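You operate a simulated robot arm through the tools that you are given. There is no shell and no other tool. Be economical: measure what you need, move in short steps, check, and stop when the job is done.

Carry out the task below with a simulated robot arm. There is one attempt and no reset: what you move stays moved.

TASK
Slide the yellow sponge along the top of the recycling cabinet until it stands next to the clear glass.

It is judged by the outcome, as a careful person would: the job done as asked, and still so three seconds after it is handed in. It fails if anything else is knocked over, pushed out of place, dropped, spilled or broken.

THE ROBOT
A 6-joint arm with a two-finger parallel gripper, fixed in place. Base frame: the origin is at the foot of the arm, x ahead of it, y to its left, z up; the work surface is at about z = 820. Lengths are in mm, angles in degrees, forces in N, time in s.
With the tool pointing down near the work surface it reaches from about 260 to 680 mm from the base axis. Its first joint turns from -66.0 to 66.0 degrees. Payload 2.9 kg.
Tool frame: the origin (TCP) lies between the finger pads and is the grasp point; the fingertips stand 30 mm ahead of it; z points along the fingers, y is the line along which they close. The gripper opens to 110 mm. The fingers are 20 mm wide and 10 mm thick; the gripper's body (48 by 112 mm) begins 55 mm behind the TCP.
Orientation is that of the tool frame in the base frame, as [roll, pitch, yaw] about the fixed x, y, z axes, in that order (R = Rz(yaw) Ry(pitch) Rx(roll)). With the fingers straight down and closing along the base's y, the tool's x points along the base's -x, its y along +y and its z along -z.

THE INTERFACE
- The arm moves only by the tool apply_moves. Its argument "targets" is a list of rows, each a list of 3 entries, a list of its own where there are three numbers: the shift along the base's x, y, z in units of 20 mm (1.0 is 20 mm), then the turn, a rotation vector about the base's x, y, z in units of 6 degrees (1.0 is 6 degrees), then the finger opening in cm, from 0 to 11. In form: [[[x, y, z], [ax, ay, az], fingers], ...]. A call has 1 to 10 rows; each row shifts and turns the commanded pose from where the row before left it. A call with a number of a shift or a turn outside -1 to 1 is refused whole. A row lasts 0.2 s, in which the tool goes at most 50 mm and 8.6 degrees; a call with a longer step from one row to the next is refused whole, and so is a gripper value outside its range. A pose out of reach is approached as far as the arm can. The call stops where the force on the tool passes 40 N (or 10 N more than at its start, if that is more) or the arm is blocked; 0.2 s more then pass. The fingers move at their own pace (about 108 mm/s each) and stop on an object; they squeeze with about 38 N. The grip force told is the motor's: it shows also when the fingers shut on nothing. Time passes only in rows, and 0.2 s behind the last, so rows that do not move let the fingers close. It gives the time, the measured TCP pose, the force on the tool (base axes), the opening and the grip force at its end, in the units of the frame above (readings bear some noise).
- Cameras (640 x 400 px; columns grow to the right, rows downward): "scene" is fixed at [56.9, 439.4, 1397.1]; the picture's right is [-0.82, -0.57, 0.00], its down [-0.28, 0.40, -0.87] and it looks along [0.49, -0.72, -0.49] (base axes); focal length 339 px, centre (320, 200). "wrist" rides on the gripper at [-36, 0, -57] in the tool frame; the picture's right is [0.00, -1.00, 0.00], its down [0.97, 0.00, -0.24] and it looks along [0.24, 0.00, 0.97] (tool axes); focal length 218 px, centre (320, 200).
- camera(camera): a new picture of that camera. No time passes.
- probe_pixels(camera, pixels): for up to 12 pixels [column, row] of the newest picture of that camera ("zoom" is the newest enlarged one), the place [x, y, z] in the base frame of the surface seen there, good to about 2 mm, but the place of the scene camera against the robot may be out by one fixed shift of up to 25 mm in any direction. No time passes.
- close_up(camera, box): a new picture of the part [left, top, right, bottom] of that camera's present view, enlarged. No time passes.
- close_job(): hands the job in; it is judged then, once.

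Work in short steps. Measure before you move; look again where a grasp or a placing could have gone wrong, and mend it. You have 60 turns and 30 pictures in all, the two below and enlarged ones among them. Open the gripper and draw the arm clear of the work before you hand the job in, unless the task says otherwise; then end with one line.

The tools are called after ">>>" as name(argument=value, ...) on one line, values as JSON. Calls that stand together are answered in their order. apply_moves: Moves the arm, as the interface text tells. Its arguments: {"type":"object","properties":{"targets":{"type":"array"}},"required":["targets"]} The other tools are called the same way: camera (camera) takes a picture; probe_pixels (camera, pixels) gives the place of the surface under pixels of a picture; close_up (camera, box) takes an enlarged picture of a part of a camera's view; close_job () hands the job in.

At the start:

```text
t: 0.0
eef_pos: [337.8, -177.9, 1088.1]
ee_rot: [180.0, 0.0, 179.9]
contact_force: [-0.5, -0.2, 0.3]
grip_width: 109.9
gripper_force: 0.0
```

scene: 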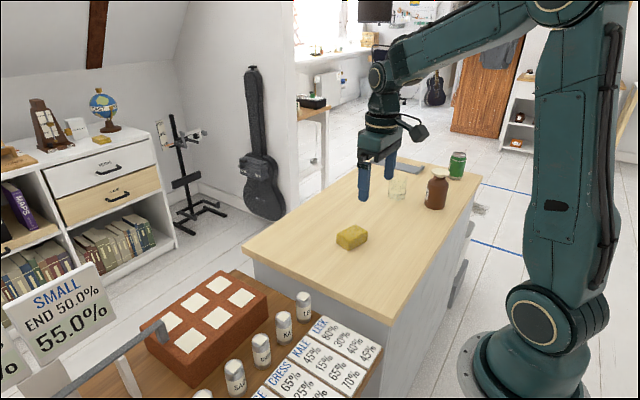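
wrist: 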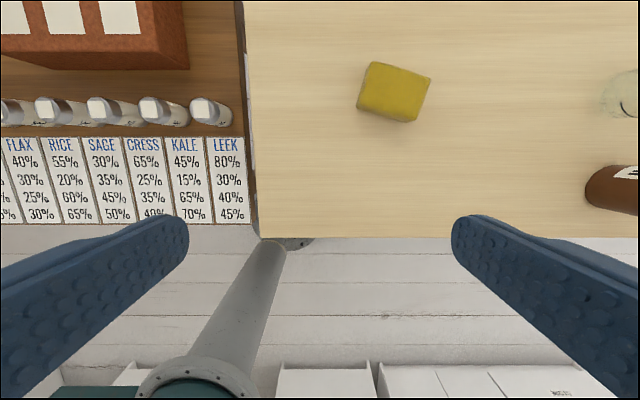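

The sponge is at scene (351,237), the glass at (397,186), with a brown jar and green can beyond. I'll probe these in both views.

>>> close_up(camera="scene", box=[310, 140, 490, 260])

>>> probe_pixels(camera="wrist", pixels=[[395, 93], [372, 64], [430, 78], [412, 121], [358, 108], [500, 60], [636, 95], [610, 110], [605, 190], [260, 230], [250, 20], [415, 105]])

>>> probe_pixels(camera="scene", pixels=[[351, 235], [338, 240], [352, 227], [367, 235], [354, 246], [398, 197], [390, 190], [405, 190], [397, 176], [435, 190], [457, 165], [408, 166]])

```text
3.33 times, centred on (400, 200) of scene
```

zoom: 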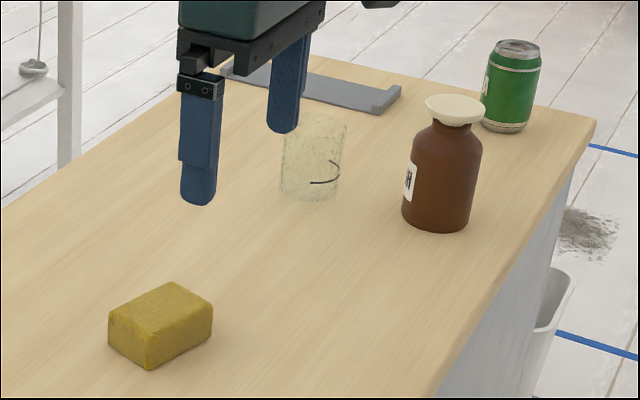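

```text
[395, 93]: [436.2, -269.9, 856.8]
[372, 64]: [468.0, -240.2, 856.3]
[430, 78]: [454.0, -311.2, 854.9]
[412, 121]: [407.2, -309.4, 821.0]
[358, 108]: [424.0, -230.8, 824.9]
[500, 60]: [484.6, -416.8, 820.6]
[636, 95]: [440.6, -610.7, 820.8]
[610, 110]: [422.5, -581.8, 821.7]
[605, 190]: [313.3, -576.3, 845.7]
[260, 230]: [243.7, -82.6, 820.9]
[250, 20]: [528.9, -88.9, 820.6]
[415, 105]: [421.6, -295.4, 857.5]
```

```text
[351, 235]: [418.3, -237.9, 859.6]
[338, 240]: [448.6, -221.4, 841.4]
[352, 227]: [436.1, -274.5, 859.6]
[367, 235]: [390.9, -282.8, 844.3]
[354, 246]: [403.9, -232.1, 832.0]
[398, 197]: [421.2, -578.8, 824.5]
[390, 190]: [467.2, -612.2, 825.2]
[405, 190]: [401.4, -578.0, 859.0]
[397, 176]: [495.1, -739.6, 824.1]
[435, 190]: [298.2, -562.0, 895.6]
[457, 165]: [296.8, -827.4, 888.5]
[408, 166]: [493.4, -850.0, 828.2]
```

The sponge top is about z 857, centred near (437,-270), with its long side roughly along y. I'll swing the tool over it and turn so the fingers close about x, then look.

>>> apply_moves(targets=[[[0.5, -0.5, 0], [0, 0, -1], 11], [[0.5, -0.5, 0], [0, 0, -1], 11], [[0.5, -0.5, 0], [0, 0, -1], 11], [[0.5, -0.5, 0], [0, 0, -1], 11], [[0.5, -0.5, 0], [0, 0, -1], 11], [[0.5, -0.5, 0], [0, 0, -1], 11], [[0.5, -0.5, 0], [0, 0, -1], 11], [[0.5, -0.5, 0], [0, 0, -1], 11], [[0.5, -0.5, 0], [0, 0, -1], 11], [[0.5, -0.2, 0], [0, 0, -1], 11]])

>>> apply_moves(targets=[[[0, 0, -0.5], [0, 0, -1], 11], [[0, 0, -0.5], [0, 0, -1], 11], [[0, 0, -0.5], [0, 0, -1], 11], [[0, 0, -0.5], [0, 0, -1], 11], [[0, 0, -0.5], [0, 0, -1], 11], [[0, 0, -0.5], [0, 0, -1], 11]])

>>> camera(camera="wrist")

```text
t: 2.2
eef_pos: [438.5, -270.9, 1088.6]
ee_rot: [179.9, 0.1, 119.8]
contact_force: [0.0, 0.1, -0.2]
grip_width: 110.0
gripper_force: 0.1
```

```text
t: 3.6
eef_pos: [438.9, -270.6, 1028.4]
ee_rot: [180.0, 0.0, 83.9]
contact_force: [0.4, -0.1, 0.1]
grip_width: 109.9
gripper_force: 0.0
```

```text
26 pictures are left
```

wrist: 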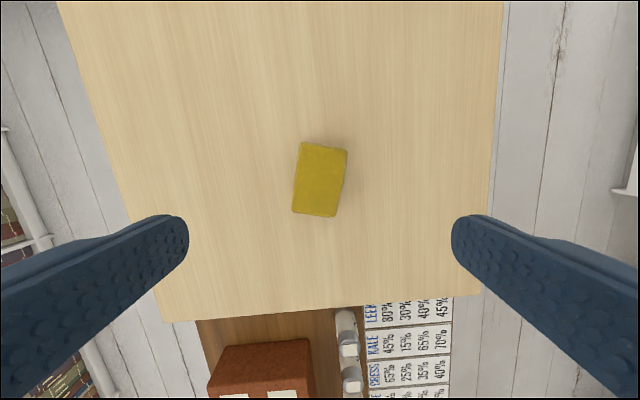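

The sponge shows at (320,180), tilted about 8° in this view. I'll probe its corners.

>>> probe_pixels(camera="wrist", pixels=[[304, 145], [345, 150], [334, 214], [294, 210], [320, 180], [298, 178], [340, 182], [325, 148], [314, 213]])

```text
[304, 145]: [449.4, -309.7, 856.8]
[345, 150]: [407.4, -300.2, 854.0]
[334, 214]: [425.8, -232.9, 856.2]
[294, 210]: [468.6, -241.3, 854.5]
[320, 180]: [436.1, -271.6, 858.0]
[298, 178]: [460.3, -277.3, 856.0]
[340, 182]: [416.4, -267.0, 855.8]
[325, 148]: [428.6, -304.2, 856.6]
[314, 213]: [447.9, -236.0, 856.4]
```

Long axis points about 16° off −y, size about 72×44×37, centre (437,-271). Before grasping I'll go and look at the glass from above.

>>> apply_moves(targets=[[[0, -1, 0], [0, 0, -0.4], 11], [[0, -1, 0], [0, 0, -0.4], 11], [[0, -1, 0], [0, 0, -0.4], 11], [[0, -1, 0], [0, 0, -0.42], 11], [[0, -1, 0], [0, 0, 0], 11], [[0, -1, 0], [0, 0, 0], 11], [[0, -1, 0], [0, 0, 0], 11], [[0, -1, 0], [0, 0, 0], 11], [[0, -1, 0], [0, 0, 0], 11]])

>>> camera(camera="wrist")

```text
t: 5.6
eef_pos: [439.5, -451.7, 1027.9]
ee_rot: [-180.0, -0.1, 74.3]
contact_force: [0.8, -1.5, 0.2]
grip_width: 110.2
gripper_force: 0.1
```

```text
25 pictures are left
```

wrist: 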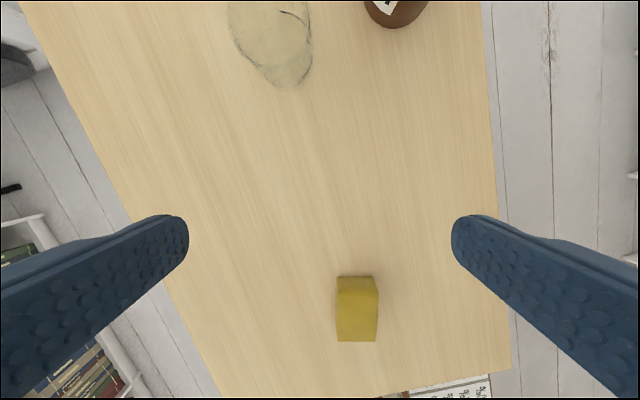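

The glass base is at about (288,75) and the jar at (395,15). I'll probe the glass base edge, rim, and jar.

>>> probe_pixels(camera="wrist", pixels=[[288, 90], [265, 76], [311, 72], [290, 65], [280, 45], [310, 40], [232, 30], [395, 26], [372, 15], [290, 95], [425, 10], [250, 5]])

>>> close_up(camera="wrist", box=[200, 0, 456, 160])

```text
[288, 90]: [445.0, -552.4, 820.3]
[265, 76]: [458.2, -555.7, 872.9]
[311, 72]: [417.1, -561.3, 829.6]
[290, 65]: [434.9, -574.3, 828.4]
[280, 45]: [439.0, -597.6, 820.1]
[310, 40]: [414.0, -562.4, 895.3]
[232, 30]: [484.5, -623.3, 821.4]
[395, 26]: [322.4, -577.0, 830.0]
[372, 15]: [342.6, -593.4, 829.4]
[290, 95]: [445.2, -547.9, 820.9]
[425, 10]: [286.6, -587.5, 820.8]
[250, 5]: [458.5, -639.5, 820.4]
```

```text
2.50 times, centred on (328, 80) of wrist
```

zoom: 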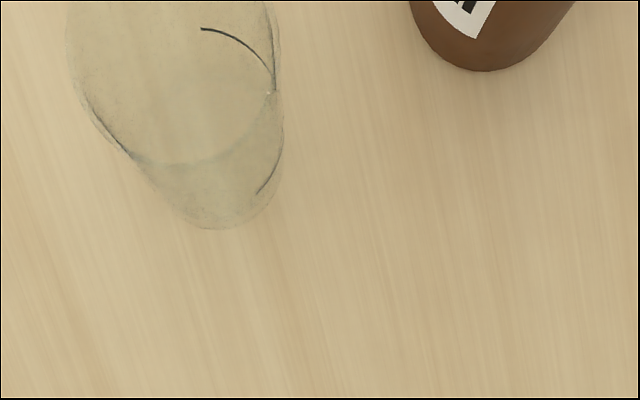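

Glass: centre about (443,-587), radius 35, near edge y≈-552. I'll return over the sponge (slightly behind centre) and descend partway.

>>> apply_moves(targets=[[[0, 0.943, 0], [0, 0, 0], 9], [[0, 0.943, 0], [0, 0, 0], 9], [[0, 0.943, 0], [0, 0, 0], 9], [[0, 0.943, 0], [0, 0, 0], 9], [[0, 0.943, 0], [0, 0, 0], 9], [[0, 0.943, 0], [0, 0, 0], 9], [[0, 0.943, 0], [0, 0, 0], 9], [[0, 0.943, 0], [0, 0, 0], 9], [[0, 0.943, 0], [0, 0, 0], 9], [[0, 0.943, 0], [0, 0, 0], 9]])

>>> apply_moves(targets=[[[0, 0, -1], [0, 0, 0], 9], [[0, 0, -1], [0, 0, 0], 9], [[0, 0, -1], [0, 0, 0], 9], [[0, 0, -1], [0, 0, 0], 9], [[0, 0, -1], [0, 0, 0], 9]])

>>> camera(camera="wrist")

```text
t: 7.8
eef_pos: [438.2, -262.1, 1027.9]
ee_rot: [180.0, 0.0, 74.2]
contact_force: [-0.4, 0.1, 0.2]
grip_width: 89.9
gripper_force: 0.0
```

```text
t: 9.0
eef_pos: [438.8, -262.7, 928.0]
ee_rot: [180.0, 0.0, 74.3]
contact_force: [0.6, 0.9, -0.1]
grip_width: 89.8
gripper_force: 0.1
```

```text
23 pictures are left
```

wrist: 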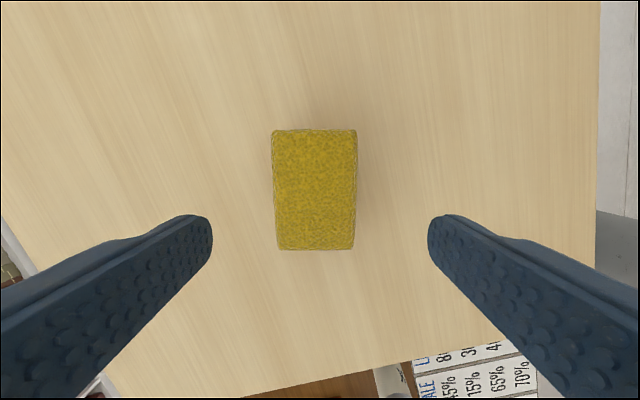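

The sponge is aligned, about 2 mm to the +x side. I'll descend to z≈856 and close.

>>> apply_moves(targets=[[[0.1, 0, -0.9], [0, 0, 0], 9], [[0, 0, -0.9], [0, 0, 0], 9], [[0, 0, -0.9], [0, 0, 0], 9], [[0, 0, -0.9], [0, 0, 0], 9], [[0, 0, 0], [0, 0, 0], 9]])

>>> apply_moves(targets=[[[0, 0, 0], [0, 0, 0], 4.2], [[0, 0, 0], [0, 0, 0], 4], [[0, 0, 0], [0, 0, 0], 4]])

>>> camera(camera="wrist")

```text
t: 10.2
eef_pos: [440.4, -260.3, 855.6]
ee_rot: [179.9, 0.0, 74.4]
contact_force: [0.0, 0.3, -0.6]
grip_width: 90.0
gripper_force: 0.0
```

```text
t: 11.0
eef_pos: [440.2, -261.9, 856.5]
ee_rot: [180.0, 0.1, 74.3]
contact_force: [-1.0, -0.4, -0.1]
grip_width: 53.8
gripper_force: 38.0
```

```text
22 pictures are left
```

wrist: 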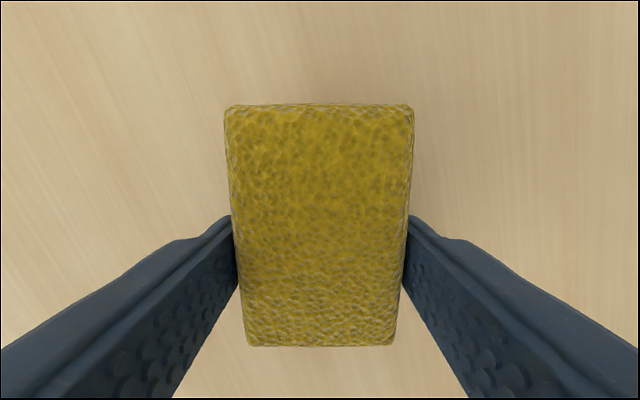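

Held, 54 mm wide. I'll probe the sponge's far and near edges relative to the TCP.

>>> probe_pixels(camera="wrist", pixels=[[235, 108], [405, 108], [320, 107], [320, 342], [320, 230]])

>>> apply_moves(targets=[[[0, -0.5, 0], [0, 0, 0.4], 4], [[0, -0.75, 0], [0, 0, 0.4], 4], [[0, -0.75, 0], [0, 0, 0.4], 4], [[0, -0.75, 0], [0, 0, 0.4], 4], [[0, -0.75, 0], [0, 0, 0.4], 4], [[0, -0.75, 0], [0, 0, 0.4], 4], [[0, -0.75, 0], [0, 0, 0.2], 4]])

```text
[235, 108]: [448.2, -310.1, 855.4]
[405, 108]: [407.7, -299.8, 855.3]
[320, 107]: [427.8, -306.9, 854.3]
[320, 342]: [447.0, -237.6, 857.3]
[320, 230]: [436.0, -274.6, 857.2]
```

```text
t: 12.6
eef_pos: [440.7, -363.1, 857.1]
ee_rot: [-180.0, -0.1, 89.9]
contact_force: [-0.1, 0.6, 0.9]
grip_width: 54.1
gripper_force: 37.4
```

Far end is about 48 mm ahead of the TCP, so TCP y ≈ -492 leaves about 12 mm to the glass. I'll slide to about -470 and look.

>>> apply_moves(targets=[[[0, -0.75, 0], [0, 0, 0], 4], [[0, -0.75, 0], [0, 0, 0], 4], [[0, -0.75, 0], [0, 0, 0], 4], [[0, -0.75, 0], [0, 0, 0], 4], [[0, -0.75, 0], [0, 0, 0], 4], [[0, -0.75, 0], [0, 0, 0], 4], [[0, -0.75, 0], [0, 0, 0], 4]])

>>> camera(camera="wrist")

>>> close_up(camera="scene", box=[310, 120, 490, 240])

```text
t: 14.2
eef_pos: [440.6, -466.6, 856.1]
ee_rot: [-179.9, 0.1, 89.9]
contact_force: [-0.2, 0.1, -0.5]
grip_width: 54.0
gripper_force: 38.4
```

```text
21 pictures are left
```

wrist: 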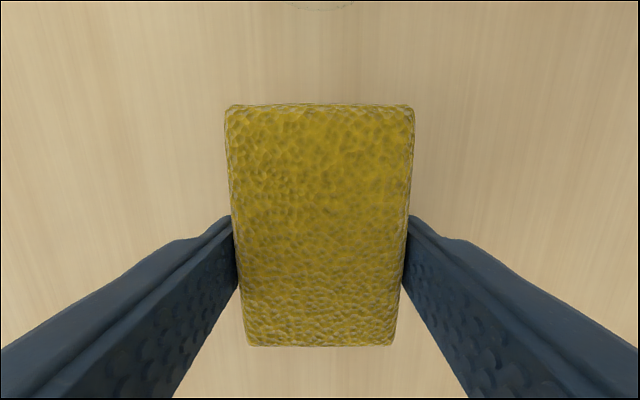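

```text
3.33 times, centred on (400, 180) of scene
```

zoom: 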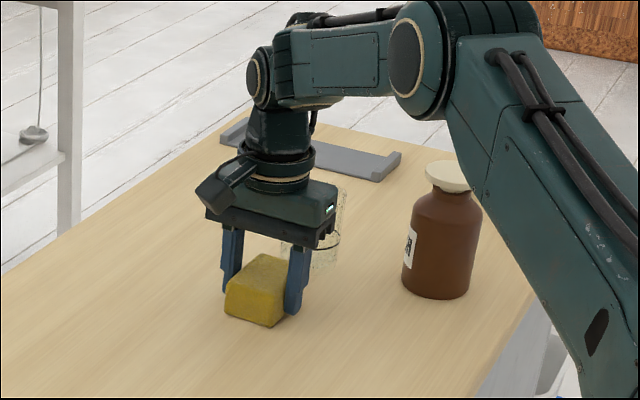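

The glass's base edge is just visible at (320,8), centred ahead of the sponge. I'll probe it.

>>> probe_pixels(camera="wrist", pixels=[[320, 9], [320, 5], [300, 5], [340, 5], [320, 2], [320, 105]])

>>> close_up(camera="wrist", box=[256, 0, 384, 80])

```text
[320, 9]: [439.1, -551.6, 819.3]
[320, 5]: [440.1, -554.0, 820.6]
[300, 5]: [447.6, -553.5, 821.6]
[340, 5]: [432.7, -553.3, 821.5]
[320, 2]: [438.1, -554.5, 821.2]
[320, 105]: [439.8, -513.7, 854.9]
```

```text
5.00 times, centred on (320, 40) of wrist
```

zoom: 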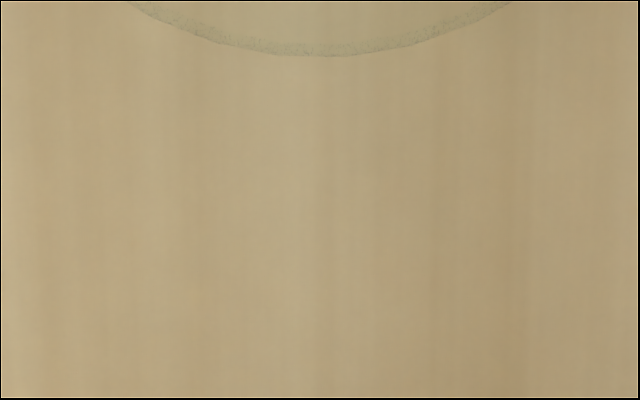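

Sponge front at about -515, glass edge at about -552. I'll slide 26 mm more for a gap of about 11 mm.

>>> apply_moves(targets=[[[0, -0.33, 0], [0, 0, 0], 4], [[0, -0.33, 0], [0, 0, 0], 4], [[0, -0.33, 0], [0, 0, 0], 4], [[0, -0.31, 0], [0, 0, 0], 4], [[0, 0, 0], [0, 0, 0], 4]])

>>> close_up(camera="scene", box=[340, 140, 460, 220])

>>> camera(camera="wrist")

```text
t: 15.4
eef_pos: [439.9, -492.5, 856.3]
ee_rot: [179.9, 0.0, 89.8]
contact_force: [0.6, 0.4, -0.8]
grip_width: 53.8
gripper_force: 37.7
```

```text
5.00 times, centred on (400, 180) of scene
```

zoom: 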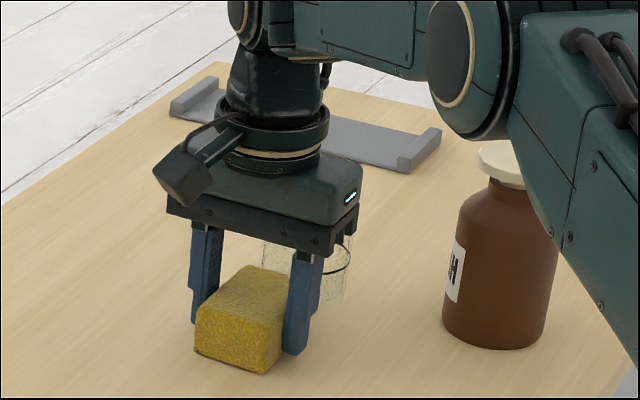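

```text
17 pictures are left
```

wrist: 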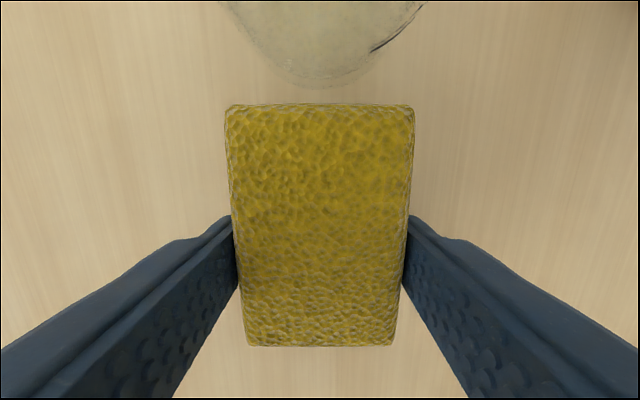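

The sponge stands about 11 mm from the glass, with no contact force. I'll release, rise straight up and draw back.

>>> apply_moves(targets=[[[0, 0, 0], [0, 0, 0], 7.5], [[0, 0, 0], [0, 0, 0], 8.5], [[0, 0, 0], [0, 0, 0], 8.5], [[0, 0, 0.5], [0, 0, 0], 8.5], [[0, 0, 1], [0, 0, 0], 8.5], [[0, 0, 1], [0, 0, 0], 8.5], [[0, 0, 1], [0, 0, 0], 8.5], [[0, 0, 1], [0, 0, 0], 8.5], [[0, 0, 1], [0, 0, 0], 8.5], [[0, 0, 1], [0, 0, 0], 8.5]])

>>> apply_moves(targets=[[[0, 1, 0.5], [0, 0, 0], 8.5], [[0, 1, 0.5], [0, 0, 0], 8.5], [[0, 1, 0.5], [0, 0, 0], 8.5], [[0, 1, 0.5], [0, 0, 0], 8.5], [[0, 1, 0.5], [0, 0, 0], 8.5], [[0, 1, 0.5], [0, 0, 0], 8.5], [[0, 1, 0.5], [0, 0, 0], 8.5], [[0, 1, 0.5], [0, 0, 0], 8.5], [[0, 1, 0.5], [0, 0, 0], 8.5], [[0, 1, 0.5], [0, 0, 0], 8.5]])

>>> close_up(camera="scene", box=[310, 120, 490, 240])

>>> camera(camera="wrist")

```text
t: 17.6
eef_pos: [440.4, -492.9, 987.2]
ee_rot: [179.9, 0.0, 89.9]
contact_force: [-0.5, -0.6, 0.5]
grip_width: 85.0
gripper_force: 0.0
```

```text
t: 19.8
eef_pos: [440.1, -294.1, 1086.2]
ee_rot: [180.0, 0.1, 89.9]
contact_force: [1.1, 0.1, -0.4]
grip_width: 85.1
gripper_force: 0.1
```

```text
3.33 times, centred on (400, 180) of scene
```

zoom: 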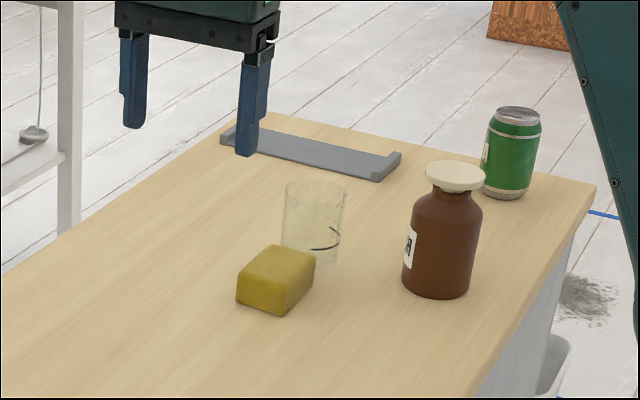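

```text
15 pictures are left
```

wrist: 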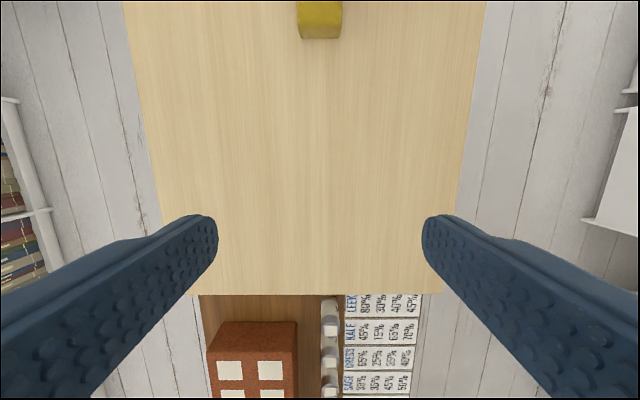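

The sponge rests flat right beside the glass, nothing else has moved, and the arm is clear with the gripper open. I'll hand the job in.

>>> close_job()

```text
The job is handed in.
```

The yellow sponge now stands next to the clear glass, with a gap of about 11 mm, and nothing else was disturbed.
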